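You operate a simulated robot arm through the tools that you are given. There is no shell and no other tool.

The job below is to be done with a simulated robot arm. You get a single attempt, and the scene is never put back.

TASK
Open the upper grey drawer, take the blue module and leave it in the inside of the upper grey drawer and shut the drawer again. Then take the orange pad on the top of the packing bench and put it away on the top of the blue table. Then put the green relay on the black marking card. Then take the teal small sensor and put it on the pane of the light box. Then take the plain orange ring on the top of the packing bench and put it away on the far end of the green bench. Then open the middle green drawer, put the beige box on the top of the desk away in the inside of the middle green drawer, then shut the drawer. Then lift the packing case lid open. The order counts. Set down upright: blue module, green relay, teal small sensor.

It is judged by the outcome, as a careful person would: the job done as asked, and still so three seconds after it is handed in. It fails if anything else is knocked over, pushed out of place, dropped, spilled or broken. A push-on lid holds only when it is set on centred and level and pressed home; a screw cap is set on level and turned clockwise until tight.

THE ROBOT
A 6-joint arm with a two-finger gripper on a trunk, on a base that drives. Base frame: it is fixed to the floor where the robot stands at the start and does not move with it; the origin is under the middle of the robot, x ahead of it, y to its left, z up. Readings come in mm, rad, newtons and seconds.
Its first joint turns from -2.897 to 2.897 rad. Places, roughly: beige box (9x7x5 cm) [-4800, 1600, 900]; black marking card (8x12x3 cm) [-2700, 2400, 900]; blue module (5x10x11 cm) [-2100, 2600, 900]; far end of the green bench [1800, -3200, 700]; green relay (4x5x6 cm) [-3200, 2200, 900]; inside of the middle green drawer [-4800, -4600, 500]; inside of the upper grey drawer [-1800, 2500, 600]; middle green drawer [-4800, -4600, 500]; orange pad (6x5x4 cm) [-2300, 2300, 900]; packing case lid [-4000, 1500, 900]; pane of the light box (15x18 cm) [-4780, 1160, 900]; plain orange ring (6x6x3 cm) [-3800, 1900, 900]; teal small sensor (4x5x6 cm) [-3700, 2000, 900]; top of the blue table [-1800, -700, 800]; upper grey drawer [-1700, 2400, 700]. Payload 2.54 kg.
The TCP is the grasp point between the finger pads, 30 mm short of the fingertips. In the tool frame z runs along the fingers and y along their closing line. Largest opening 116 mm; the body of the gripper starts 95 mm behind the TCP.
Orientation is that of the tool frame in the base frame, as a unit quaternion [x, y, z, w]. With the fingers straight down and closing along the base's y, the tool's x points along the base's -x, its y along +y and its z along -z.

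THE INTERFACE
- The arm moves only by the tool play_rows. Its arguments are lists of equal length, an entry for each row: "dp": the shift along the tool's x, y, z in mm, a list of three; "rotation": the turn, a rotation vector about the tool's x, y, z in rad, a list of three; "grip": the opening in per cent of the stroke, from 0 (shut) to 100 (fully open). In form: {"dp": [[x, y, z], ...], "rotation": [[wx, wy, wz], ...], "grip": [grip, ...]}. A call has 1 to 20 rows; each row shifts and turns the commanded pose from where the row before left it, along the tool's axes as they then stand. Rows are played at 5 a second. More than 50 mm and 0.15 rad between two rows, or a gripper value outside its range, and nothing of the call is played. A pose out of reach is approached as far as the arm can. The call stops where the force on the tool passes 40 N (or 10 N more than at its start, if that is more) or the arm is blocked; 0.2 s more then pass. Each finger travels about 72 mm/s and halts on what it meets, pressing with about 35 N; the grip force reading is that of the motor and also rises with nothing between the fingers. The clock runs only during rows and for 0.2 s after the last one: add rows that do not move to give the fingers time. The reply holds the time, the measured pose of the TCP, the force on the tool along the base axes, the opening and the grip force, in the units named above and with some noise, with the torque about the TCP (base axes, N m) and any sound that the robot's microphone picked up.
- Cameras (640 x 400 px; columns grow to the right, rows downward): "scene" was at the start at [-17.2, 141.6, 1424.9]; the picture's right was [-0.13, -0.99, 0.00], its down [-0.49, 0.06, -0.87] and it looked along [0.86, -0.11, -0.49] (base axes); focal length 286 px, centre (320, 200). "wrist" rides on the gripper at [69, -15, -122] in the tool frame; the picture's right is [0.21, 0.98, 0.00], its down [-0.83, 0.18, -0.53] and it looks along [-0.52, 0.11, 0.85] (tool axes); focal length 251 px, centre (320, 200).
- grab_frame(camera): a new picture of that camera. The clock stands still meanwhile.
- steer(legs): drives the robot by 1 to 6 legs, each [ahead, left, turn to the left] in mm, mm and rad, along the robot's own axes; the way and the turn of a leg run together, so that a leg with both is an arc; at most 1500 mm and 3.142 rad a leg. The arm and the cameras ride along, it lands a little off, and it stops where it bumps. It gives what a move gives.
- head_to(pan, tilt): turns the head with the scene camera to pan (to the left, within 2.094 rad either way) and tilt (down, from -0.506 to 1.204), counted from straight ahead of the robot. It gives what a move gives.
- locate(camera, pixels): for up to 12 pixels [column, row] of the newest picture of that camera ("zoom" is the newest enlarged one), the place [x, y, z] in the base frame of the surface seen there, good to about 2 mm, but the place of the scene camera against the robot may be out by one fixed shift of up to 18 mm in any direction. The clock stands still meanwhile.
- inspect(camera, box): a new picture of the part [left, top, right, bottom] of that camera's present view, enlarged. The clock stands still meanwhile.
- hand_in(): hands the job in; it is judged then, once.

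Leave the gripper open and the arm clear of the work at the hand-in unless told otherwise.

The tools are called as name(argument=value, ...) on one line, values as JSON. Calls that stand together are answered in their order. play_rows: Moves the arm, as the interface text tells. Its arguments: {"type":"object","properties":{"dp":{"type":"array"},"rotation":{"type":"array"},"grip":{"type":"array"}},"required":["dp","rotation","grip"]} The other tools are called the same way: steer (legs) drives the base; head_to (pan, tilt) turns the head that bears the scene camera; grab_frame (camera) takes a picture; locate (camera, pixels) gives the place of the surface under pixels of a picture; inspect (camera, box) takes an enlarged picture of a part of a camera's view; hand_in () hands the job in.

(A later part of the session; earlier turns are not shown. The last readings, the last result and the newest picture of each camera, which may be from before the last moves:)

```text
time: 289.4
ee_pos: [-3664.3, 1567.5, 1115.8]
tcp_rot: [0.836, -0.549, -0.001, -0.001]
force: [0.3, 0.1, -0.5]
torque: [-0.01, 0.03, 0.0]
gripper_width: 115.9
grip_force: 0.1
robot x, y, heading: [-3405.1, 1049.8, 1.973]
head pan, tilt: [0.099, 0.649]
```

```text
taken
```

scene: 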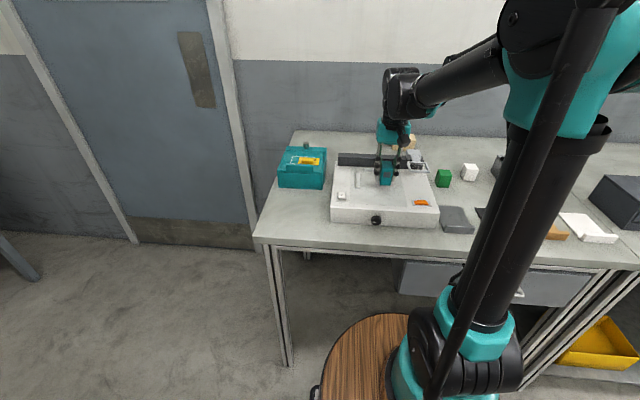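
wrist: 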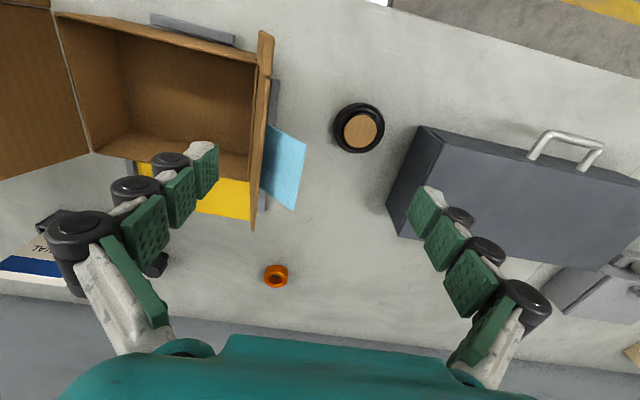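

Ring at (275,276). I move forward 270 mm beyond the flap and lower to z≈1050 to view it.

play_rows(dp=[[-45, -2, 0], [-45, -2, 0], [-45, -2, 0], [-45, -2, 0], [-45, -2, 0], [-43, -2, 0], [0, 0, 35], [0, 0, 30], [0, 0, 0]], rotation=[[0, 0, 0], [0, 0, 0], [0, 0, 0], [0, 0, 0], [0, 0, 0], [0, 0, 0], [0, 0, 0], [0, 0, 0], [0, 0, 0]], grip=[80, 80, 80, 80, 80, 80, 80, 80, 80])

inspect(camera="wrist", box=[200, 100, 440, 250])

```text
time: 291.4
ee_pos: [-3759.5, 1818.0, 1050.2]
tcp_rot: [0.836, -0.549, -0.001, -0.001]
force: [-0.3, -0.2, -1.4]
torque: [0.0, -0.02, 0.01]
gripper_width: 92.8
grip_force: 0.1
robot x, y, heading: [-3407.6, 1051.4, 1.975]
head pan, tilt: [0.099, 0.649]
```

```text
2.67 times, centred on (320, 175) of wrist
```

zoom: 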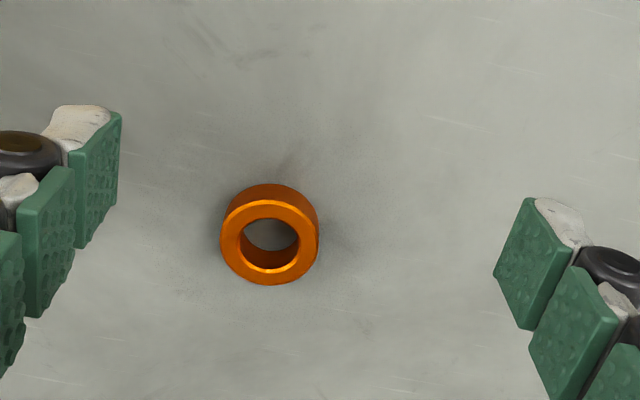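

locate(camera="zoom", pixels=[[232, 240], [308, 240], [270, 208], [268, 278], [240, 265], [300, 265], [270, 190]])

```text
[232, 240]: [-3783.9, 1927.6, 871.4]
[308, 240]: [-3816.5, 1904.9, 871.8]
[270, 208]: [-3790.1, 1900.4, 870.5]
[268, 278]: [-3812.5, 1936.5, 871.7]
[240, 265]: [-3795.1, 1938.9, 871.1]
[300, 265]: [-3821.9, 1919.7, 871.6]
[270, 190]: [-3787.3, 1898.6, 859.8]
```

Ring centre (-3801, 1917.5), outer ≈51 mm, top z 871.5. I move over it, descend to z≈881 and close around it.

play_rows(dp=[[-36, -0.5, 0], [-36, -0.5, 0], [-35.8, -0.4, 0], [0, 0, 40], [0, 0, 40], [0, 0, 40], [0, 0, 30], [0, 0, 13], [0, 0, 5], [0, 0, 0], [0, 0, 0], [0, 0, 0], [0, 0, 0], [0, 0, 0]], rotation=[[0, 0, 0], [0, 0, 0], [0, 0, 0], [0, 0, 0], [0, 0, 0], [0, 0, 0], [0, 0, 0], [0, 0, 0], [0, 0, 0], [0, 0, 0], [0, 0, 0], [0, 0, 0], [0, 0, 0], [0, 0, 0]], grip=[80, 80, 80, 80, 80, 80, 80, 80, 80, 60, 40, 30, 30, 30])

grab_frame(camera="wrist")

```text
time: 294.4
ee_pos: [-3800.8, 1917.7, 882.4]
tcp_rot: [0.836, -0.549, 0.0, 0.0]
force: [0.1, 0.4, 2.5]
torque: [-0.02, 0.06, -0.01]
gripper_width: 50.5
grip_force: 35.2
robot x, y, heading: [-3407.0, 1051.4, 1.974]
head pan, tilt: [0.099, 0.649]
```

```text
taken
```

wrist: 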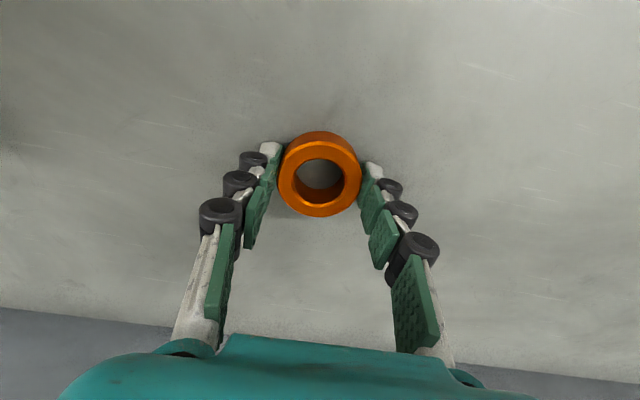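

Ring held. I lift straight to z≈1110, draw back over the carton, and then drive to the far side of the room.

play_rows(dp=[[0, 0, -18], [0, 0, -40], [0, 0, -45], [0, 0, -45], [0, 0, -45], [0, 0, -35], [42, 0, 0], [42, 0, 0], [42, 0, 0], [42, 0, 0], [42, 0, 0], [42, 0, 0], [42, 0, 0], [42, 0, 0], [42, 0, 0], [42, 0, 0], [0, 0, 0]], rotation=[[0, 0, 0], [0, 0, 0], [0, 0, 0], [0, 0, 0], [0, 0, 0], [0, 0, 0], [0, 0, 0], [0, 0, 0], [0, 0, 0], [0, 0, 0], [0, 0, 0], [0, 0, 0], [0, 0, 0], [0, 0, 0], [0, 0, 0], [0, 0, 0], [0, 0, 0]], grip=[30, 30, 30, 30, 30, 30, 30, 30, 30, 30, 30, 30, 30, 30, 30, 30, 30])

steer(legs=[[-60, 0, 0], [0, -1450, 0], [0, -1280, 0]])

```text
time: 298.0
ee_pos: [-3634.8, 1531.8, 1108.8]
tcp_rot: [0.836, -0.549, -0.001, -0.001]
force: [-0.7, 0.5, -1.7]
torque: [-0.04, 0.01, 0.04]
gripper_width: 50.1
grip_force: 35.3
robot x, y, heading: [-3401.7, 1053.0, 1.969]
head pan, tilt: [0.099, 0.649]
```

```text
time: 311.8
ee_pos: [-1109.5, 2551.4, 1110.2]
tcp_rot: [0.839, -0.544, 0.0, -0.001]
force: [0.6, -0.1, -0.6]
torque: [0.0, 0.0, 0.0]
gripper_width: 49.9
grip_force: 34.8
robot x, y, heading: [-873.8, 2075.3, 1.982]
head pan, tilt: [0.099, 0.649]
```

At u≈0. I reverse 3750 mm down the lane, then turn around.

steer(legs=[[0, 0, -0.011], [-1500, 0, 0], [-1500, 0, 0], [-750, 0, 0]])

steer(legs=[[0, 0, 3.13]])

head_to(pan=0.0, tilt=0.4)

grab_frame(camera="scene")

```text
time: 330.3
ee_pos: [377.9, -888.6, 1109.8]
tcp_rot: [0.836, -0.549, -0.001, -0.001]
force: [-0.4, -0.7, 0.3]
torque: [-0.03, -0.01, -0.02]
gripper_width: 50.2
grip_force: 34.7
robot x, y, heading: [606.3, -1371.3, 1.97]
head pan, tilt: [0.099, 0.649]
```

```text
time: 337.9
ee_pos: [815.6, -1863.9, 1108.6]
tcp_rot: [0.568, 0.823, -0.001, 0.0]
force: [-0.2, -0.1, -0.9]
torque: [0.01, 0.05, 0.02]
gripper_width: 49.9
grip_force: 35.2
robot x, y, heading: [609.2, -1371.0, -1.213]
head pan, tilt: [0.099, 0.649]
```

```text
time: 338.7
ee_pos: [814.3, -1862.3, 1110.1]
tcp_rot: [0.568, 0.823, -0.001, 0.0]
force: [0.0, 0.3, -1.8]
torque: [0.0, -0.01, 0.04]
gripper_width: 50.0
grip_force: 34.5
robot x, y, heading: [610.5, -1374.0, -1.219]
head pan, tilt: [0.0, 0.4]
```

```text
taken
```

scene: 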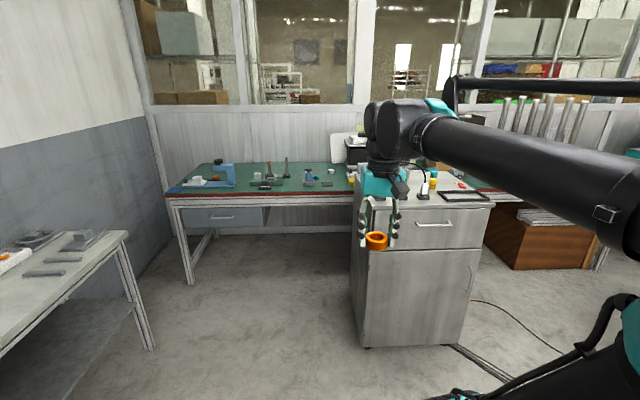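

I see the green bench's far end at left of the cabinet. I enlarge and locate it.

inspect(camera="scene", box=[150, 130, 370, 268])

locate(camera="zoom", pixels=[[60, 180], [100, 165], [150, 120], [240, 120], [300, 165], [440, 170], [520, 165], [560, 190], [160, 175], [500, 120], [400, 130], [250, 165]])

```text
2.90 times, centred on (260, 199) of scene
```

zoom: 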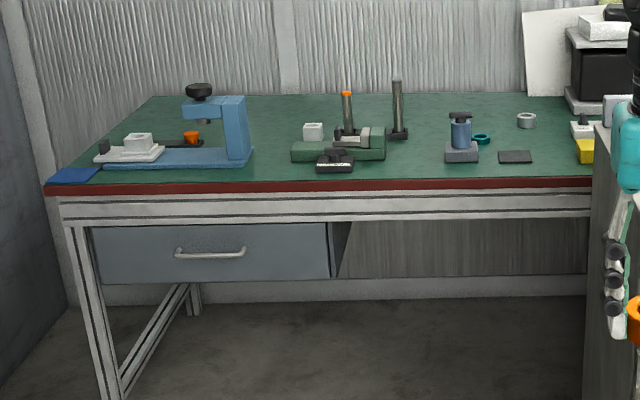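

```text
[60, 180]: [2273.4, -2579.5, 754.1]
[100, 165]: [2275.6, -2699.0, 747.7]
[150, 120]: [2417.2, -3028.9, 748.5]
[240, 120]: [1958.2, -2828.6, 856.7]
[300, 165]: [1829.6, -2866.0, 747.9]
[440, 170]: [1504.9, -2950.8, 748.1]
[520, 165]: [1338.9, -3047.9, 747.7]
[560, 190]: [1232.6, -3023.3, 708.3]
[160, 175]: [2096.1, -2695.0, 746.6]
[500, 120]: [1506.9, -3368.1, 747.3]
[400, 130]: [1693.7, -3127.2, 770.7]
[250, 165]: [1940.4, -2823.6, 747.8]
```

The bench top is about z 739; there's a free gap between the green vise and the blue bottle at about u 305, n 3380. I turn to face the bench squarely and drive up: left 280, ahead 1150.

steer(legs=[[0, 0, 0.047], [0, 280, 0], [1130, 0, 0]])

head_to(pan=0.15, tilt=0.65)

grab_frame(camera="scene")

```text
time: 346.5
ee_pos: [1550.8, -2788.4, 1109.5]
tcp_rot: [0.546, 0.838, 0.0, 0.001]
force: [-0.5, -0.5, -0.9]
torque: [-0.01, 0.01, 0.0]
gripper_width: 49.8
grip_force: 34.5
robot x, y, heading: [1316.0, -2308.4, -1.157]
head pan, tilt: [0.0, 0.4]
```

```text
time: 347.2
ee_pos: [1550.4, -2788.4, 1108.6]
tcp_rot: [0.546, 0.838, 0.0, 0.001]
force: [0.1, -0.4, -0.2]
torque: [0.0, 0.0, 0.01]
gripper_width: 49.9
grip_force: 34.4
robot x, y, heading: [1317.3, -2310.6, -1.159]
head pan, tilt: [0.15, 0.649]
```

```text
taken
```

scene: 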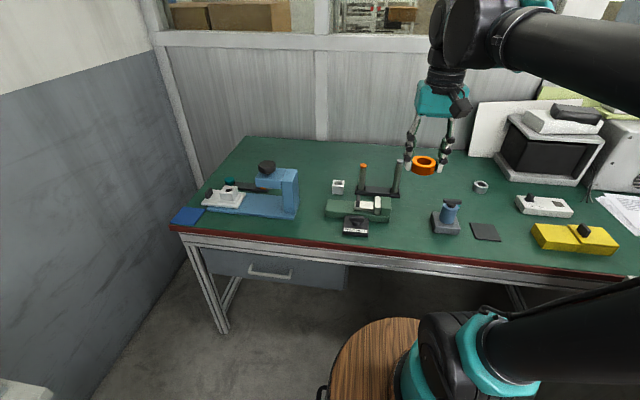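

I locate candidate free spots: (412,212) between vise and blue bottle, (325,165) behind.

locate(camera="scene", pixels=[[412, 212], [412, 230], [325, 165], [420, 190], [390, 215], [432, 228], [395, 180], [300, 165], [440, 185], [310, 225]])

```text
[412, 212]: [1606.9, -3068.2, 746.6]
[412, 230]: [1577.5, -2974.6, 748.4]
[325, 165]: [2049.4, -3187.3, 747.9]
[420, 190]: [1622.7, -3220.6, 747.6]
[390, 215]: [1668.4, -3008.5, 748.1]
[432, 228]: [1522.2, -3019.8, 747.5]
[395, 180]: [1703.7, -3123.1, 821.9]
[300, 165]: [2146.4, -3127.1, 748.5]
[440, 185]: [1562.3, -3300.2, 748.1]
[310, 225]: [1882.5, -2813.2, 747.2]
```

I choose the open area right of the two rods, around (1579, -3176). I carry the ring there and lower to z≈880 for a check.

play_rows(dp=[[-40.6, -14.5, 0], [-40.6, -14.5, 0], [-40.6, -14.5, 0], [-40.6, -14.5, 0], [-40.6, -14.6, 0], [-40.6, -14.6, 0], [-40.6, -14.6, 0], [-40.6, -14.6, 0], [-40.9, -14.6, 0], [0, 0, 45], [0, 0, 45], [0, 0, 45], [0, 0, 45], [0, 0, 45], [0, 0, 0]], rotation=[[0, 0, 0], [0, 0, 0], [0, 0, 0], [0, 0, 0], [0, 0, 0], [0, 0, 0], [0, 0, 0], [0, 0, 0], [0, 0, 0], [0, 0, 0], [0, 0, 0], [0, 0, 0], [0, 0, 0], [0, 0, 0], [0, 0, 0]], grip=[30, 30, 30, 30, 30, 30, 30, 30, 30, 30, 30, 30, 30, 30, 30])

grab_frame(camera="wrist")

locate(camera="wrist", pixels=[[320, 110], [320, 60], [240, 60], [400, 60], [320, 235], [180, 120], [450, 120]])

```text
time: 350.4
ee_pos: [1578.6, -3177.1, 884.6]
tcp_rot: [0.546, 0.838, -0.001, 0.001]
force: [-0.5, 0.2, -0.2]
torque: [-0.03, 0.02, 0.02]
gripper_width: 50.2
grip_force: 35.1
robot x, y, heading: [1319.5, -2310.5, -1.162]
head pan, tilt: [0.15, 0.649]
```

```text
taken
```

wrist: 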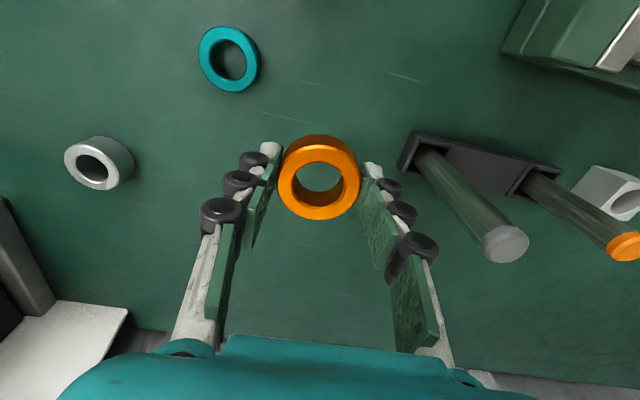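

```text
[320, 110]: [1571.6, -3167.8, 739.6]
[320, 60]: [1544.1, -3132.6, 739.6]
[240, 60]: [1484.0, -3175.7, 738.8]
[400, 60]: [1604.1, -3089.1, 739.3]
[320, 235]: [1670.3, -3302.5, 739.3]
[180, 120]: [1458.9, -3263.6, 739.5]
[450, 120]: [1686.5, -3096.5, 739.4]
```

Bench surface z 739.5. I check the nearer rod's position and height relative to the hand.

locate(camera="wrist", pixels=[[505, 240], [415, 150], [405, 160], [470, 200], [430, 165], [400, 145]])

```text
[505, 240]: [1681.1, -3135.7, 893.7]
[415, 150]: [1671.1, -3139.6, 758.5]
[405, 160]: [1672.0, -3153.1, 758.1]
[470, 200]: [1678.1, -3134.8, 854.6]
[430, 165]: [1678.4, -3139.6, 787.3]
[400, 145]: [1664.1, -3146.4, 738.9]
```

The rod is 110 mm to the left, enough room. I lower the ring to the bench.

play_rows(dp=[[0, 0, 40], [0, 0, 40], [0, 0, 20], [0, 0, 8], [0, 0, 3], [0, 0, 0]], rotation=[[0, 0, 0], [0, 0, 0], [0, 0, 0], [0, 0, 0], [0, 0, 0], [0, 0, 0]], grip=[30, 30, 30, 30, 30, 30])

```text
time: 351.8
ee_pos: [1578.3, -3177.6, 774.1]
tcp_rot: [0.545, 0.838, 0.0, 0.001]
force: [-0.4, 0.5, -0.1]
torque: [0.01, -0.02, 0.01]
gripper_width: 50.0
grip_force: 35.1
robot x, y, heading: [1317.4, -2309.4, -1.158]
head pan, tilt: [0.15, 0.649]
```

play_rows(dp=[[0, 0, 1], [0, 0, 1], [0, 0, 0]], rotation=[[0, 0, 0], [0, 0, 0], [0, 0, 0]], grip=[30, 30, 30])

```text
time: 352.6
ee_pos: [1578.0, -3176.7, 772.4]
tcp_rot: [0.546, 0.838, -0.001, 0.0]
force: [0.3, -0.5, 9.8]
torque: [-0.04, -0.16, -0.03]
gripper_width: 50.0
grip_force: 34.9
robot x, y, heading: [1318.4, -2309.8, -1.163]
head pan, tilt: [0.15, 0.649]
```

Contact (9.8 N). I open to 65 % and rise straight up.

play_rows(dp=[[0, 0, 0], [0, 0, 0], [0, 0, 0], [0, 0, -15], [0, 0, -35], [0, 0, -45], [0, 0, -45], [0, 0, -45], [0, 0, -45], [0, 0, -45], [0, 0, -45], [0, 0, 0]], rotation=[[0, 0, 0], [0, 0, 0], [0, 0, 0], [0, 0, 0], [0, 0, 0], [0, 0, 0], [0, 0, 0], [0, 0, 0], [0, 0, 0], [0, 0, 0], [0, 0, 0], [0, 0, 0]], grip=[45, 60, 65, 65, 65, 65, 65, 65, 65, 65, 65, 65])

grab_frame(camera="wrist")

```text
time: 355.2
ee_pos: [1577.1, -3176.7, 1093.1]
tcp_rot: [0.546, 0.838, 0.0, 0.0]
force: [0.9, 0.0, 0.9]
torque: [-0.01, -0.03, 0.0]
gripper_width: 75.6
grip_force: 0.0
robot x, y, heading: [1318.7, -2311.1, -1.165]
head pan, tilt: [0.15, 0.649]
```

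```text
taken
```

wrist: 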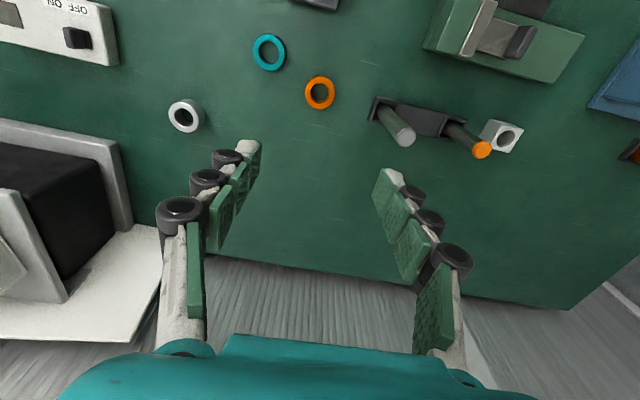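

The ring lies on the green bench's far end. Next is the green drawer cabinet at the far left. I draw the arm in, back away, turn to face along the room, and drive.

play_rows(dp=[[42, 0, 0], [42, 0, 0], [42, 10, 0], [42, 10, 0], [42, 10, 0], [42, 10, 0], [42, 0, 0], [42, 0, 0], [42, 0, 0], [0, 0, 0]], rotation=[[0, 0, 0], [0, 0, 0], [0, 0, 0], [0, 0, 0], [0, 0, 0], [0, 0, 0], [0, 0, 0], [0, 0, 0], [0, 0, 0], [0, 0, 0]], grip=[100, 100, 100, 100, 100, 100, 100, 100, 100, 100])

steer(legs=[[-1340, 0, 0], [-560, -312, 0], [0, 0, -1.58]])

head_to(pan=0.0, tilt=0.35)

grab_frame(camera="scene")

```text
time: 357.4
ee_pos: [1461.9, -2815.5, 1090.8]
tcp_rot: [0.546, 0.838, -0.001, 0.001]
force: [0.4, 0.5, -1.2]
torque: [0.02, -0.01, 0.03]
gripper_width: 116.0
grip_force: 0.1
robot x, y, heading: [1317.0, -2308.3, -1.157]
head pan, tilt: [0.15, 0.649]
```

```text
time: 371.1
ee_pos: [-215.9, -836.5, 1090.9]
tcp_rot: [0.979, 0.205, -0.001, 0.001]
force: [-0.6, 0.3, -0.4]
torque: [0.02, -0.01, -0.01]
gripper_width: 115.9
grip_force: 0.0
robot x, y, heading: [293.5, -689.7, -2.732]
head pan, tilt: [0.15, 0.649]
```

```text
time: 371.9
ee_pos: [-216.2, -834.6, 1091.0]
tcp_rot: [0.979, 0.206, -0.001, 0.0]
force: [0.2, 0.8, 0.5]
torque: [0.02, 0.0, -0.01]
gripper_width: 116.1
grip_force: 0.1
robot x, y, heading: [289.6, -693.0, -2.733]
head pan, tilt: [0.0, 0.351]
```

```text
taken
```

scene: 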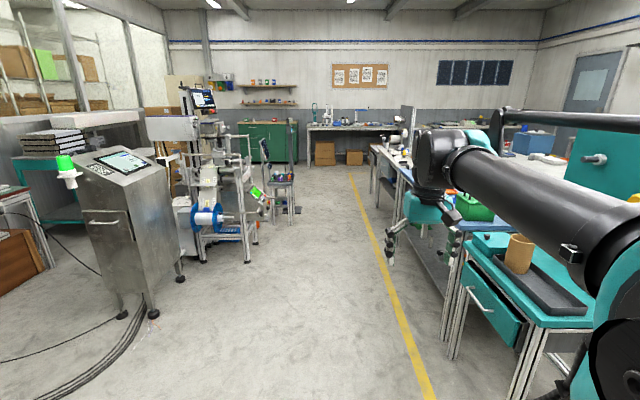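

The green cabinet is at (262,142). I locate it, the stand in front of it, and enlarge the cabinet.

locate(camera="scene", pixels=[[240, 160], [285, 160], [262, 125], [298, 212], [278, 222], [265, 215], [320, 165], [375, 205], [255, 240], [300, 180]])

inspect(camera="scene", box=[220, 100, 340, 175])

```text
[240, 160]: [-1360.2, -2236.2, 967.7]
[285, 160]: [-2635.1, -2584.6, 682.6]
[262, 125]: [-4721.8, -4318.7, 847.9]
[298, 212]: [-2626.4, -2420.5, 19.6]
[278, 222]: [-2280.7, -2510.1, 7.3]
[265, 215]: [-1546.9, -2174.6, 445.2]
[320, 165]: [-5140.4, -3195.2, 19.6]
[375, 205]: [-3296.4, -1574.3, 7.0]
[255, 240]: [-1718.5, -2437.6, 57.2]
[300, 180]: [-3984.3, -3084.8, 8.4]
```

```text
5.33 times, centred on (280, 138) of scene
```

zoom: 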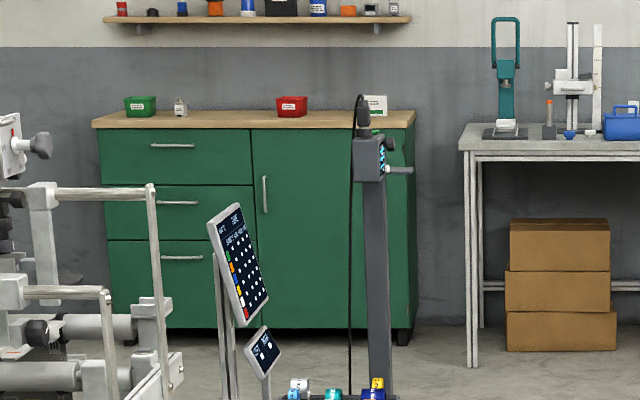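

The cabinet has three drawers on its left half; the middle handle is at zoom (178,203). I locate its front and neighbours.

locate(camera="zoom", pixels=[[178, 203], [110, 215], [245, 215], [110, 160], [330, 290], [410, 300], [175, 145], [180, 258], [470, 350], [378, 380], [235, 390], [100, 125]])

```text
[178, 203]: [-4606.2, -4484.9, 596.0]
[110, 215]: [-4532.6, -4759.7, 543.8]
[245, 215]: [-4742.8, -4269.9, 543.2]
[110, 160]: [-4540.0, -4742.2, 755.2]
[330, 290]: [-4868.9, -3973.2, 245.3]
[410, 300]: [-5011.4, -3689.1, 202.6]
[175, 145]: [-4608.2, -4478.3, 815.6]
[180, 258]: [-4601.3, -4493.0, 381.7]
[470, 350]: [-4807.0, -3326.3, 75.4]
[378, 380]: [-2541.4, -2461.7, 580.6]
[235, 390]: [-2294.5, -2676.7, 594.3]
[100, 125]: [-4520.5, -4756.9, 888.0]
```

The cabinet front lies at u≈−6032, drawers between n 2082 and 2640; middle handle near (-4606, -4485, 587). I drive ahead along the lane, 4820 mm in steps, then look.

steer(legs=[[1500, 0, -0.008], [1500, 0, 0]])

head_to(pan=0.5, tilt=0.4)

grab_frame(camera="scene")

```text
time: 386.3
ee_pos: [-2988.8, -1964.0, 1091.5]
tcp_rot: [0.981, 0.195, 0.0, 0.0]
force: [0.1, -0.1, 0.5]
torque: [0.0, -0.03, 0.0]
gripper_width: 116.1
grip_force: 0.0
robot x, y, heading: [-2479.9, -1835.2, -2.759]
head pan, tilt: [0.0, 0.351]
```

```text
time: 387.2
ee_pos: [-2987.8, -1964.9, 1089.6]
tcp_rot: [0.981, 0.195, -0.002, 0.001]
force: [-0.5, -0.5, -0.2]
torque: [-0.02, -0.01, 0.02]
gripper_width: 115.8
grip_force: 0.0
robot x, y, heading: [-2476.7, -1833.8, -2.756]
head pan, tilt: [0.499, 0.4]
```

```text
taken
```

scene: 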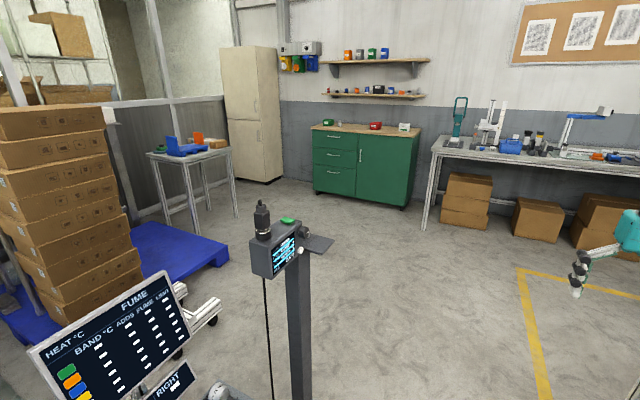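

The floor before the cabinet is free; there are a pallet and a small table to its left. I locate those corners.

locate(camera="scene", pixels=[[228, 262], [160, 225], [238, 215], [200, 240], [313, 190], [355, 198], [405, 208], [300, 380], [425, 228], [335, 165], [520, 268], [213, 315]])

```text
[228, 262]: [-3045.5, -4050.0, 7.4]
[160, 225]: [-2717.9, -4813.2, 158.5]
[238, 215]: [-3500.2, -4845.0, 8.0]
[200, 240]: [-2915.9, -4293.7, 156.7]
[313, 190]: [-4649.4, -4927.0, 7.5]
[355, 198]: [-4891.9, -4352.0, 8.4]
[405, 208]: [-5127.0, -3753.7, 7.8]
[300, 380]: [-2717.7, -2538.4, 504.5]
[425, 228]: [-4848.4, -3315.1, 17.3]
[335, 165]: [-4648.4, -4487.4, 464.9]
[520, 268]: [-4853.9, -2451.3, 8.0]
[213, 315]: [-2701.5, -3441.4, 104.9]
```

I go on: ahead 1870 mm, then left (towards the cabinet's column) 1500 mm.

steer(legs=[[0, 0, 0.016], [1500, 0, 0], [373, 0, 0]])

head_to(pan=0.9, tilt=0.5)

grab_frame(camera="scene")

```text
time: 397.0
ee_pos: [-4721.2, -2689.8, 1090.3]
tcp_rot: [0.981, 0.196, -0.001, -0.001]
force: [-0.2, -0.2, -0.1]
torque: [-0.02, 0.04, 0.0]
gripper_width: 116.0
grip_force: 0.1
robot x, y, heading: [-4212.7, -2557.6, -2.753]
head pan, tilt: [0.499, 0.4]
```

```text
time: 397.9
ee_pos: [-4721.4, -2688.1, 1090.8]
tcp_rot: [0.981, 0.196, -0.001, 0.0]
force: [0.1, 0.2, -0.1]
torque: [-0.01, -0.01, -0.01]
gripper_width: 116.0
grip_force: 0.1
robot x, y, heading: [-4212.7, -2554.2, -2.752]
head pan, tilt: [0.901, 0.499]
```

```text
taken
```

scene: 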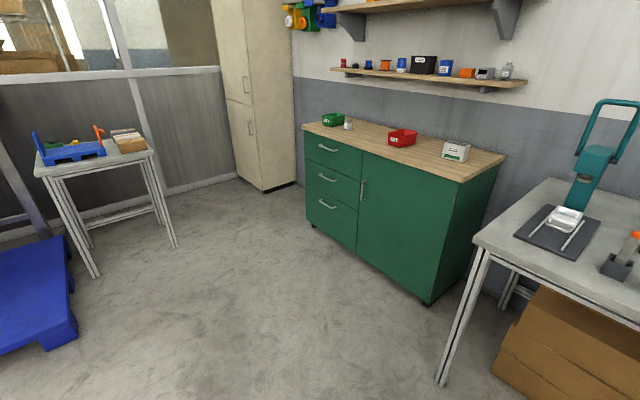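

locate(camera="scene", pixels=[[77, 335], [70, 270], [95, 278], [177, 247], [328, 178], [313, 172], [345, 186], [308, 155], [358, 180], [310, 180], [357, 205], [428, 300]])

inspect(camera="scene", box=[290, 105, 440, 255])

```text
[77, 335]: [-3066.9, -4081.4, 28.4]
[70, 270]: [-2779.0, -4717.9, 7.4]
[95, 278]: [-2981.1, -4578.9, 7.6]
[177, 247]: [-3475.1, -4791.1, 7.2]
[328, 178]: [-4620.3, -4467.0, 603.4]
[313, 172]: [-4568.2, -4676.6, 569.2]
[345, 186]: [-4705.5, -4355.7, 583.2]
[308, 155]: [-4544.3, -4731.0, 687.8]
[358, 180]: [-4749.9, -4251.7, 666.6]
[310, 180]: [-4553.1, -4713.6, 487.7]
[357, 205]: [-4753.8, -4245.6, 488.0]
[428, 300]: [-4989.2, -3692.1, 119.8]
```

```text
2.67 times, centred on (365, 180) of scene
```

zoom: 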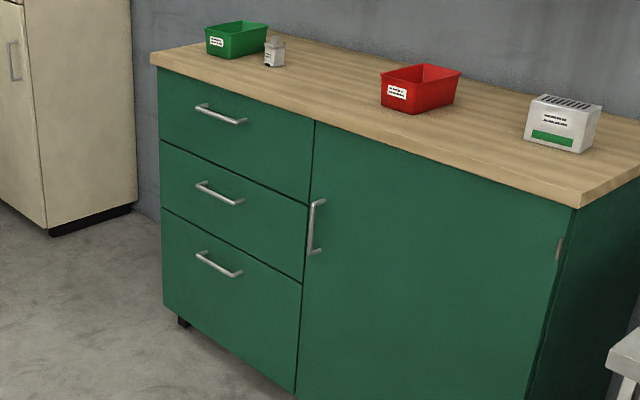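

locate(camera="zoom", pixels=[[200, 186], [220, 194], [242, 203], [235, 235], [180, 190], [295, 240], [166, 142], [306, 205], [166, 212], [300, 280], [200, 107], [200, 253]])

```text
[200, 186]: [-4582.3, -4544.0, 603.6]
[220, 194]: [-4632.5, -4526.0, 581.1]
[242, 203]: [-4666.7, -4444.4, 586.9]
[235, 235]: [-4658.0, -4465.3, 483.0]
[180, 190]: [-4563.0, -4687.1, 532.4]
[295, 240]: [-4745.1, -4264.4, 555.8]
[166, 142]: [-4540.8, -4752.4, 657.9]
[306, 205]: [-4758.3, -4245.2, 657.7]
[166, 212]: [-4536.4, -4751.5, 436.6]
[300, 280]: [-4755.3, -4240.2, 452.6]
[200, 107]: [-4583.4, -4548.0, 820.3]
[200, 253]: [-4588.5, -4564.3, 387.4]
```

Clear. I strafe left 1540 mm to stand in front of the drawers.

steer(legs=[[0, 0, 0.011], [0, 1500, 0], [0, 40, 0]])

head_to(pan=0.1, tilt=0.6)

grab_frame(camera="scene")

```text
time: 406.1
ee_pos: [-4122.6, -4115.6, 1092.4]
tcp_rot: [0.98, 0.201, -0.001, 0.0]
force: [-0.4, 0.7, -0.2]
torque: [0.01, -0.01, -0.02]
gripper_width: 115.7
grip_force: 0.0
robot x, y, heading: [-3614.3, -3973.9, -2.744]
head pan, tilt: [0.901, 0.499]
```

```text
time: 407.2
ee_pos: [-4121.0, -4113.2, 1090.6]
tcp_rot: [0.98, 0.201, -0.001, 0.001]
force: [0.4, 0.5, -0.6]
torque: [-0.01, 0.02, 0.01]
gripper_width: 116.1
grip_force: 0.0
robot x, y, heading: [-3612.0, -3976.9, -2.749]
head pan, tilt: [0.099, 0.6]
```

```text
taken
```

scene: 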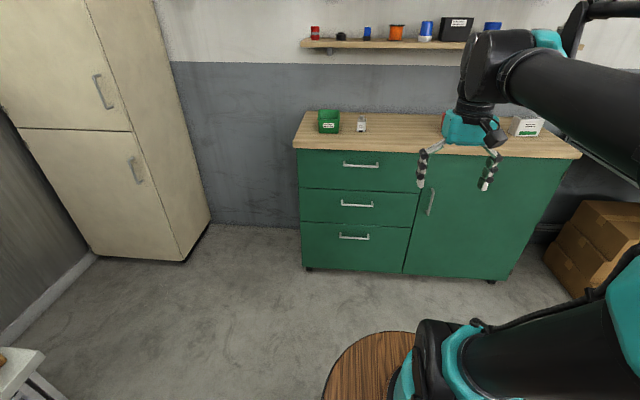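

I'm in front of the drawers (middle handle at (357,205)). I move the hand forward/left and down to z≈900 before turning it horizontal.

play_rows(dp=[[-33.3, 17.3, 21], [-33.3, 17.3, 21], [-33.3, 17.3, 21], [-33.3, 17.3, 21], [-33.3, 17.3, 21], [-33.3, 17.3, 21], [-33.3, 17.3, 21], [-33.3, 17.3, 21], [-33.3, 17.3, 21], [0, 0, 0]], rotation=[[0, 0, 0], [0, 0, 0], [0, 0, 0], [0, 0, 0], [0, 0, 0], [0, 0, 0], [0, 0, 0], [0, 0, 0], [0, 0, 0], [0, 0, 0]], grip=[50, 50, 50, 50, 50, 50, 50, 50, 50, 50])

play_rows(dp=[[0, 0, 0], [0, 0, 0], [0, 0, 0], [0, 0, 0], [0, 0, 0], [0, 0, 0], [0, 0, 0], [0, 0, 0], [0, 0, 0], [0, 0, 0], [0, 0, 0], [0, 0, 0], [0, 0, 0], [0, 0, 0], [0, 0, 0], [0, 0, 0]], rotation=[[-0.0806, -0.0806, 0.0806], [-0.0806, -0.0806, 0.0806], [-0.0806, -0.0806, 0.0806], [-0.0806, -0.0806, 0.0806], [-0.0806, -0.0806, 0.0806], [-0.0806, -0.0806, 0.0806], [-0.0806, -0.0806, 0.0806], [-0.0806, -0.0806, 0.0806], [-0.0806, -0.0806, 0.0806], [-0.0806, -0.0806, 0.0806], [-0.0806, -0.0806, 0.0806], [-0.0806, -0.0806, 0.0806], [-0.0806, -0.0806, 0.0806], [-0.0806, -0.0806, 0.0806], [-0.0806, -0.0806, 0.0806], [0, 0, 0]], grip=[50, 50, 50, 50, 50, 50, 50, 50, 50, 50, 50, 50, 50, 50, 50, 50])

grab_frame(camera="wrist")

grab_frame(camera="scene")

```text
time: 409.4
ee_pos: [-4334.9, -4375.0, 901.2]
tcp_rot: [0.98, 0.201, -0.001, 0.0]
force: [-0.5, 0.2, 0.1]
torque: [0.0, -0.01, 0.01]
gripper_width: 58.0
grip_force: 0.0
robot x, y, heading: [-3612.6, -3977.1, -2.743]
head pan, tilt: [0.099, 0.6]
```

```text
time: 412.9
ee_pos: [-4350.6, -4382.7, 928.1]
tcp_rot: [0.635, -0.37, -0.377, 0.564]
force: [0.6, -0.7, 0.2]
torque: [0.02, 0.0, 0.0]
gripper_width: 57.9
grip_force: 0.0
out of reach, approached as far as the arm can: row 13, 14, 15
robot x, y, heading: [-3611.6, -3975.1, -2.74]
head pan, tilt: [0.099, 0.6]
```

```text
taken
```

wrist: 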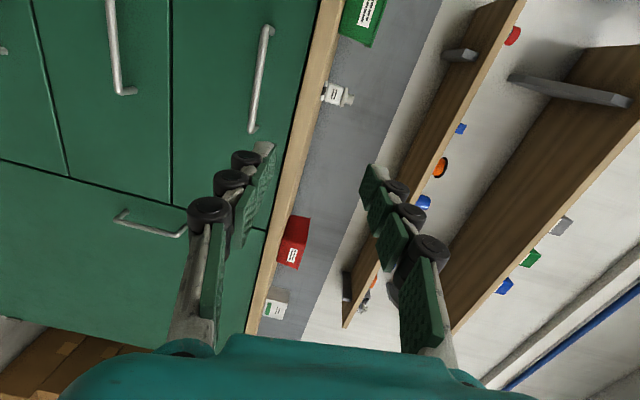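

```text
taken
```

scene: 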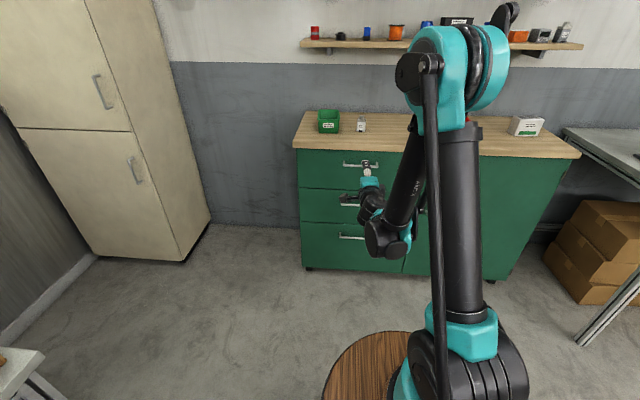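

Nearly horizontal now; the limit shows close to the axis, so I go forward 165 mm while correcting the small orientation errors.

play_rows(dp=[[0, 0, 42], [0, 0, 42], [0, 0, 42], [0, 0, 40], [0, 0, 0]], rotation=[[0, 0, 0], [-0.03, -0.02, 0.02], [-0.03, -0.02, 0.02], [-0.02, -0.0135, 0.022], [0, 0, 0]], grip=[50, 50, 50, 50, 50])

```text
time: 414.1
ee_pos: [-4508.6, -4442.2, 922.9]
tcp_rot: [0.597, -0.399, -0.385, 0.58]
force: [-0.7, 0.6, -0.1]
torque: [-0.01, -0.02, 0.01]
gripper_width: 57.9
grip_force: 0.0
out of reach, approached as far as the arm can: row 3, 4
robot x, y, heading: [-3613.2, -3975.7, -2.74]
head pan, tilt: [0.099, 0.6]
```

Good enough (pointing within 0.03 rad). Now I lower towards the middle handle's height and see whether it's reachable.

play_rows(dp=[[0, -40, 0], [0, -40, 0], [0, -40, 0], [0, -40, 0], [0, 0, 0]], rotation=[[0, 0, 0], [0, 0, 0], [0, 0, 0], [0, 0, 0], [0, 0, 0]], grip=[50, 50, 50, 50, 50])

grab_frame(camera="scene")

grab_frame(camera="wrist")

```text
time: 415.2
ee_pos: [-4515.9, -4450.2, 770.4]
tcp_rot: [0.597, -0.4, -0.385, 0.579]
force: [1.0, 0.2, 0.3]
torque: [-0.02, -0.04, 0.03]
gripper_width: 58.0
grip_force: 0.0
out of reach, approached as far as the arm can: row 4
robot x, y, heading: [-3615.1, -3973.7, -2.743]
head pan, tilt: [0.099, 0.6]
```

```text
taken
```

scene: 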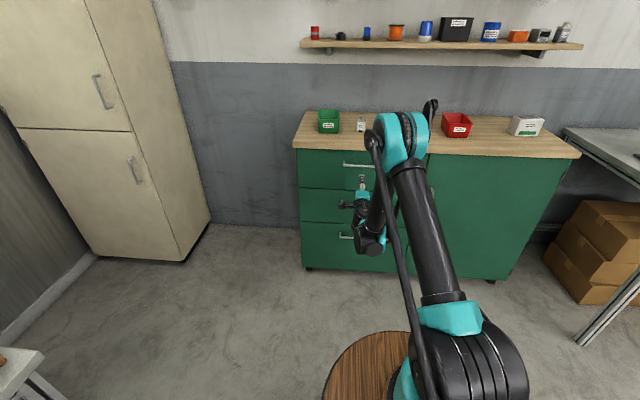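

```text
taken
```

wrist: 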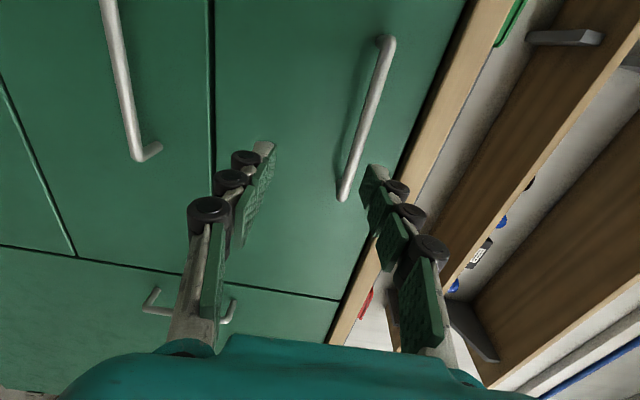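

At this distance the arm can't get lower with a horizontal hand; farther away works better. I drive back 95 mm and then lower to the middle handle's height.

steer(legs=[[-95, 0, 0]])

play_rows(dp=[[0, 0, 40], [0, -20, 30], [0, -40, 0], [0, -40, 0], [0, -40, 0], [0, 0, 0]], rotation=[[0, 0, 0], [0, 0, 0], [0, 0, 0], [0, 0, 0], [0, 0, 0], [0, 0, 0]], grip=[50, 50, 50, 50, 50, 50])

grab_frame(camera="wrist")

```text
time: 416.4
ee_pos: [-4426.3, -4413.3, 771.6]
tcp_rot: [0.597, -0.4, -0.385, 0.579]
force: [0.0, -0.9, 0.4]
torque: [0.02, -0.01, 0.02]
gripper_width: 58.0
grip_force: 0.1
robot x, y, heading: [-3521.2, -3937.5, -2.743]
head pan, tilt: [0.099, 0.6]
```

```text
time: 417.8
ee_pos: [-4487.3, -4437.1, 629.6]
tcp_rot: [0.597, -0.4, -0.385, 0.579]
force: [-0.4, -0.8, -0.1]
torque: [0.03, 0.0, -0.01]
gripper_width: 58.1
grip_force: 0.0
robot x, y, heading: [-3528.2, -3944.4, -2.745]
head pan, tilt: [0.099, 0.6]
```

```text
taken
```

wrist: 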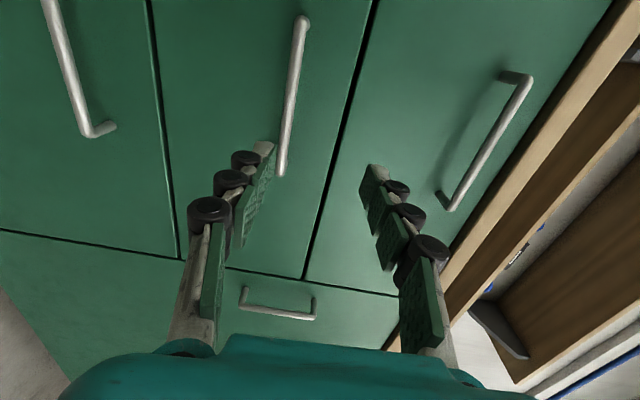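

Reachable. The middle handle's bar is at (303,20)–(282,175). I locate it and the drawer front.

locate(camera="wrist", pixels=[[301, 30], [297, 60], [292, 95], [287, 130], [283, 165], [230, 60], [330, 100], [260, 30], [320, 200], [200, 100]])

```text
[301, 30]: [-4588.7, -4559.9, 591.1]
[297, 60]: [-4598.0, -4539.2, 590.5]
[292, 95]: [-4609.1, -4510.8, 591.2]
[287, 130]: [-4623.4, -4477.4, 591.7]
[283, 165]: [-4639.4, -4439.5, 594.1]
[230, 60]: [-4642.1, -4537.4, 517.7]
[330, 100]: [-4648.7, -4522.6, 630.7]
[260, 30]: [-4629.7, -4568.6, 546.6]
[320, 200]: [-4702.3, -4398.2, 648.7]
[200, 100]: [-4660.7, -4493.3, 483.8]
```

Bar centre at u −6008, z 591; front at u −6044. I go down 34, forward 137, and close on the bar.

play_rows(dp=[[0, -17, 0], [0, -17, 0], [0, 0, 40], [0, 0, 40], [0, 0, 40], [0, 0, 17], [0, 0, 0], [0, 0, 0], [0, 0, 0], [0, 0, 0], [0, 0, 0]], rotation=[[0, 0, 0], [0, 0, 0], [0, 0, 0], [0, 0, 0], [0, 0, 0], [0, 0, 0], [0, 0, 0], [0, 0, 0], [0, 0, 0], [0, 0, 0], [0, 0, 0]], grip=[50, 50, 50, 50, 50, 50, 30, 10, 0, 0, 0])

grab_frame(camera="wrist")

```text
time: 420.2
ee_pos: [-4591.4, -4475.8, 642.3]
tcp_rot: [0.597, -0.401, -0.384, 0.579]
force: [-0.1, 0.6, -0.5]
torque: [-0.03, 0.03, 0.01]
gripper_width: 0.2
grip_force: 28.9
out of reach, approached as far as the arm can: row 3, 4, 5, 6
robot x, y, heading: [-3524.0, -3939.2, -2.744]
head pan, tilt: [0.099, 0.6]
```

```text
taken
```

wrist: 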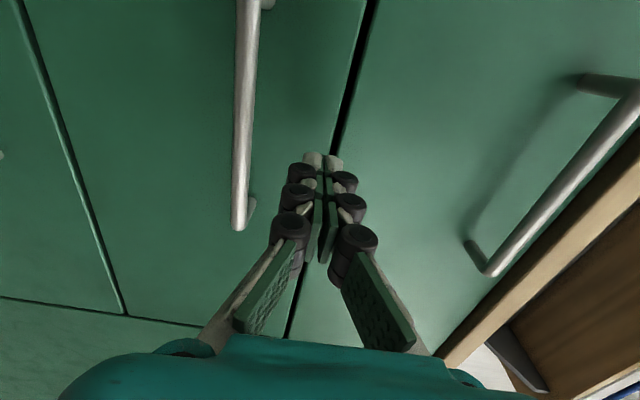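

The arm reached its outer limit there. A hand tilted about 30° downward suits better. I back off, drive 60 mm ahead, and pitch the hand down 0.5 rad.

play_rows(dp=[[0, 0, -45], [0, 0, -45], [0, 0, -45], [0, 0, -45], [0, 0, 0]], rotation=[[0, 0, 0], [0, 0, 0], [0, 0, 0], [0, 0, 0], [0, 0, 0]], grip=[0, 0, 0, 0, 0])

steer(legs=[[60, 0, 0]])

play_rows(dp=[[0, 0, 0], [0, 0, 0], [0, 0, 0], [0, 0, 0], [0, 0, 0]], rotation=[[0.12, 0, 0], [0.12, 0, 0], [0.12, 0, 0], [0.13, 0, 0], [0, 0, 0]], grip=[29, 29, 29, 29, 29])

grab_frame(camera="wrist")

```text
time: 421.4
ee_pos: [-4466.5, -4436.8, 662.6]
tcp_rot: [0.597, -0.399, -0.385, 0.579]
force: [0.5, -0.6, -0.3]
torque: [0.01, 0.0, -0.01]
gripper_width: 0.0
grip_force: 28.9
out of reach, approached as far as the arm can: row 3, 4
robot x, y, heading: [-3521.0, -3937.4, -2.744]
head pan, tilt: [0.099, 0.6]
```

```text
time: 422.4
ee_pos: [-4521.5, -4458.8, 664.6]
tcp_rot: [0.597, -0.4, -0.385, 0.579]
force: [0.4, -0.2, -0.7]
torque: [0.01, 0.0, 0.01]
gripper_width: 0.2
grip_force: 28.6
robot x, y, heading: [-3580.4, -3963.4, -2.742]
head pan, tilt: [0.099, 0.6]
```

```text
time: 423.6
ee_pos: [-4521.7, -4460.4, 662.7]
tcp_rot: [0.72, -0.481, -0.277, 0.417]
force: [-0.1, 0.3, 0.0]
torque: [0.01, 0.03, 0.02]
gripper_width: 33.5
grip_force: 0.1
robot x, y, heading: [-3579.4, -3962.7, -2.742]
head pan, tilt: [0.099, 0.6]
```

```text
taken
```

wrist: 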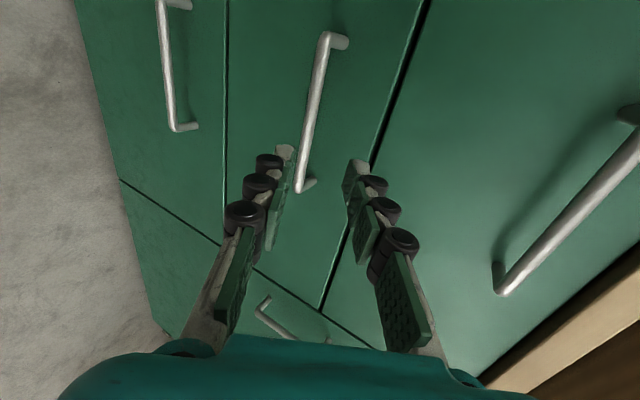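

locate(camera="wrist", pixels=[[323, 50], [317, 80], [311, 115], [305, 150], [300, 180], [270, 60], [380, 60]])

```text
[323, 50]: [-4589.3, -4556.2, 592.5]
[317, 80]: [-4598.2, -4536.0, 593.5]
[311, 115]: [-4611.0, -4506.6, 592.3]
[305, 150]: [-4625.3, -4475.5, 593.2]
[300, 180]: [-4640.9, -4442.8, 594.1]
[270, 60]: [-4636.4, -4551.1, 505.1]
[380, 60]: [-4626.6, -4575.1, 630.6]
```

Bar centre ≈(u −6008, z 590). I slide in along the tilted hand direction 115 mm with the fingers at 33 mm and close.

play_rows(dp=[[0, -10.5, 0], [0, 0, 35], [0, 0, 35], [0, 0, 30], [0, 0, 15], [0, 0, 0], [0, 0, 0], [0, 0, 0], [0, 0, 0]], rotation=[[0, 0, 0], [0, 0, 0], [0, 0, 0], [0, 0, 0], [0, 0, 0], [0, 0, 0], [0, 0, 0], [0, 0, 0], [0, 0, 0]], grip=[29, 29, 29, 29, 29, 15, 0, 0, 0])

grab_frame(camera="wrist")

```text
time: 425.6
ee_pos: [-4608.7, -4494.8, 596.3]
tcp_rot: [0.72, -0.48, -0.277, 0.417]
force: [-1.7, -0.1, 3.0]
torque: [0.24, 0.15, 0.16]
gripper_width: 10.9
grip_force: 37.9
robot x, y, heading: [-3581.2, -3960.5, -2.744]
head pan, tilt: [0.099, 0.6]
```

```text
taken
```

wrist: 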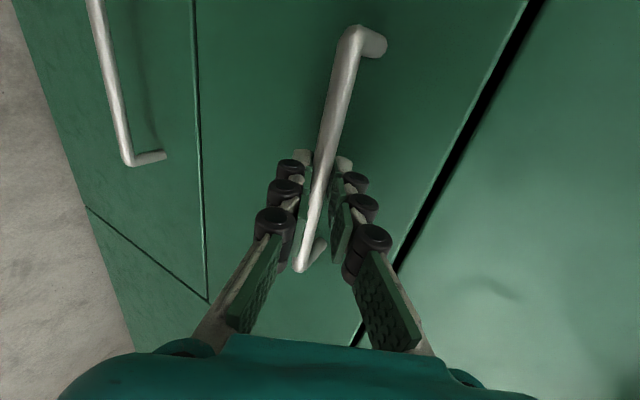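

The bar is held. I pull straight out (+u) in 25 mm steps.

play_rows(dp=[[0, -6, -10.4], [0, -10, -17.3], [0, -12.5, -21.65], [0, -12.5, -21.65], [0, -12.5, -21.65], [0, -12.5, -21.65], [0, -12.5, -21.65], [0, -12.5, -21.65], [0, -12.5, -21.65], [0, -12.5, -21.65], [0, -12.5, -21.65], [0, -12.5, -21.65], [0, 0, 0]], rotation=[[0, 0, 0], [0, 0, 0], [0, 0, 0], [0, 0, 0], [0, 0, 0], [0, 0, 0], [0, 0, 0], [0, 0, 0], [0, 0, 0], [0, 0, 0], [0, 0, 0], [0, 0, 0], [0, 0, 0]], grip=[0, 0, 0, 0, 0, 0, 0, 0, 0, 0, 0, 0, 0])

grab_frame(camera="wrist")

grab_frame(camera="scene")

```text
time: 427.2
ee_pos: [-4473.2, -4438.6, 596.2]
tcp_rot: [0.721, -0.485, -0.276, 0.412]
force: [0.0, 1.5, -13.5]
torque: [0.57, 0.02, -0.17]
gripper_width: 11.1
grip_force: 37.8
out of reach, approached as far as the arm can: row 7, 8
robot x, y, heading: [-3578.6, -3960.7, -2.742]
head pan, tilt: [0.099, 0.6]
stopped in row 8: the force on the tool passed its limit at 48 N (the readings are from after the stop); the commanded pose is now the measured one
```

```text
taken
```

wrist: 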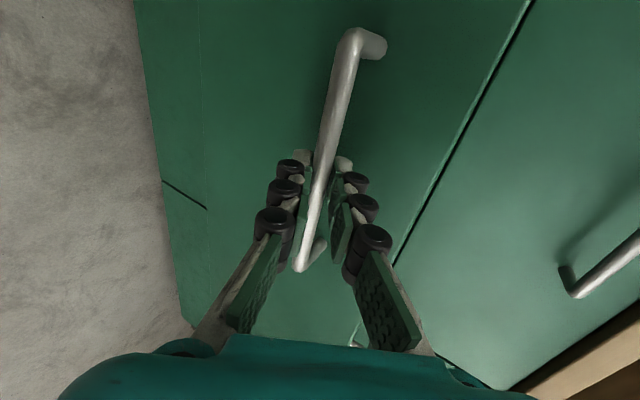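

```text
taken
```

scene: 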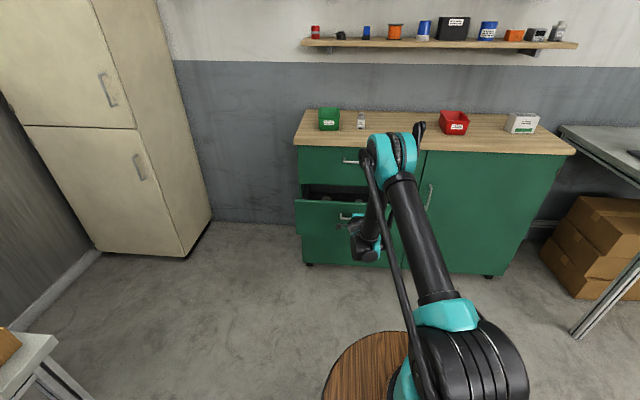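

The drawer is out 146 mm; the arm is at its near limit. I continue the pull by driving the base back 100 mm while holding the bar.

steer(legs=[[-100, 0, 0]])

grab_frame(camera="scene")

grab_frame(camera="wrist")

```text
time: 428.4
ee_pos: [-4381.7, -4399.4, 597.2]
tcp_rot: [0.72, -0.485, -0.277, 0.412]
force: [0.8, -6.6, -26.0]
torque: [0.4, -0.17, 0.26]
gripper_width: 11.0
grip_force: 38.2
robot x, y, heading: [-3486.7, -3924.8, -2.743]
head pan, tilt: [0.099, 0.6]
```

```text
taken
```

scene: 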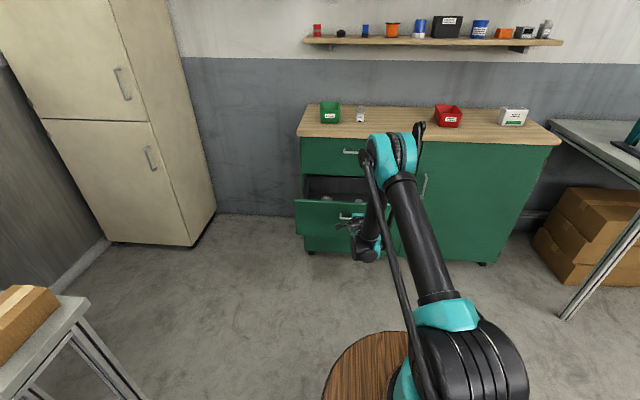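

```text
taken
```

wrist: 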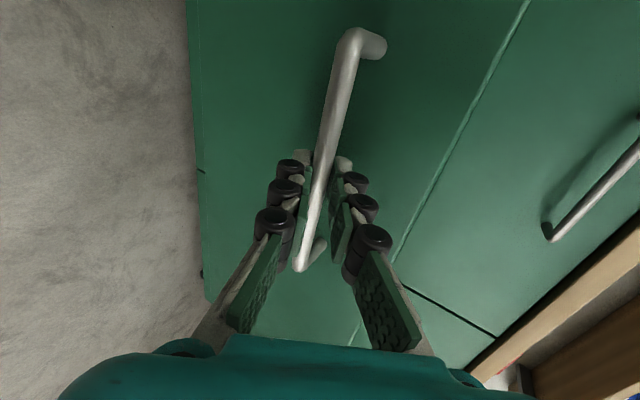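

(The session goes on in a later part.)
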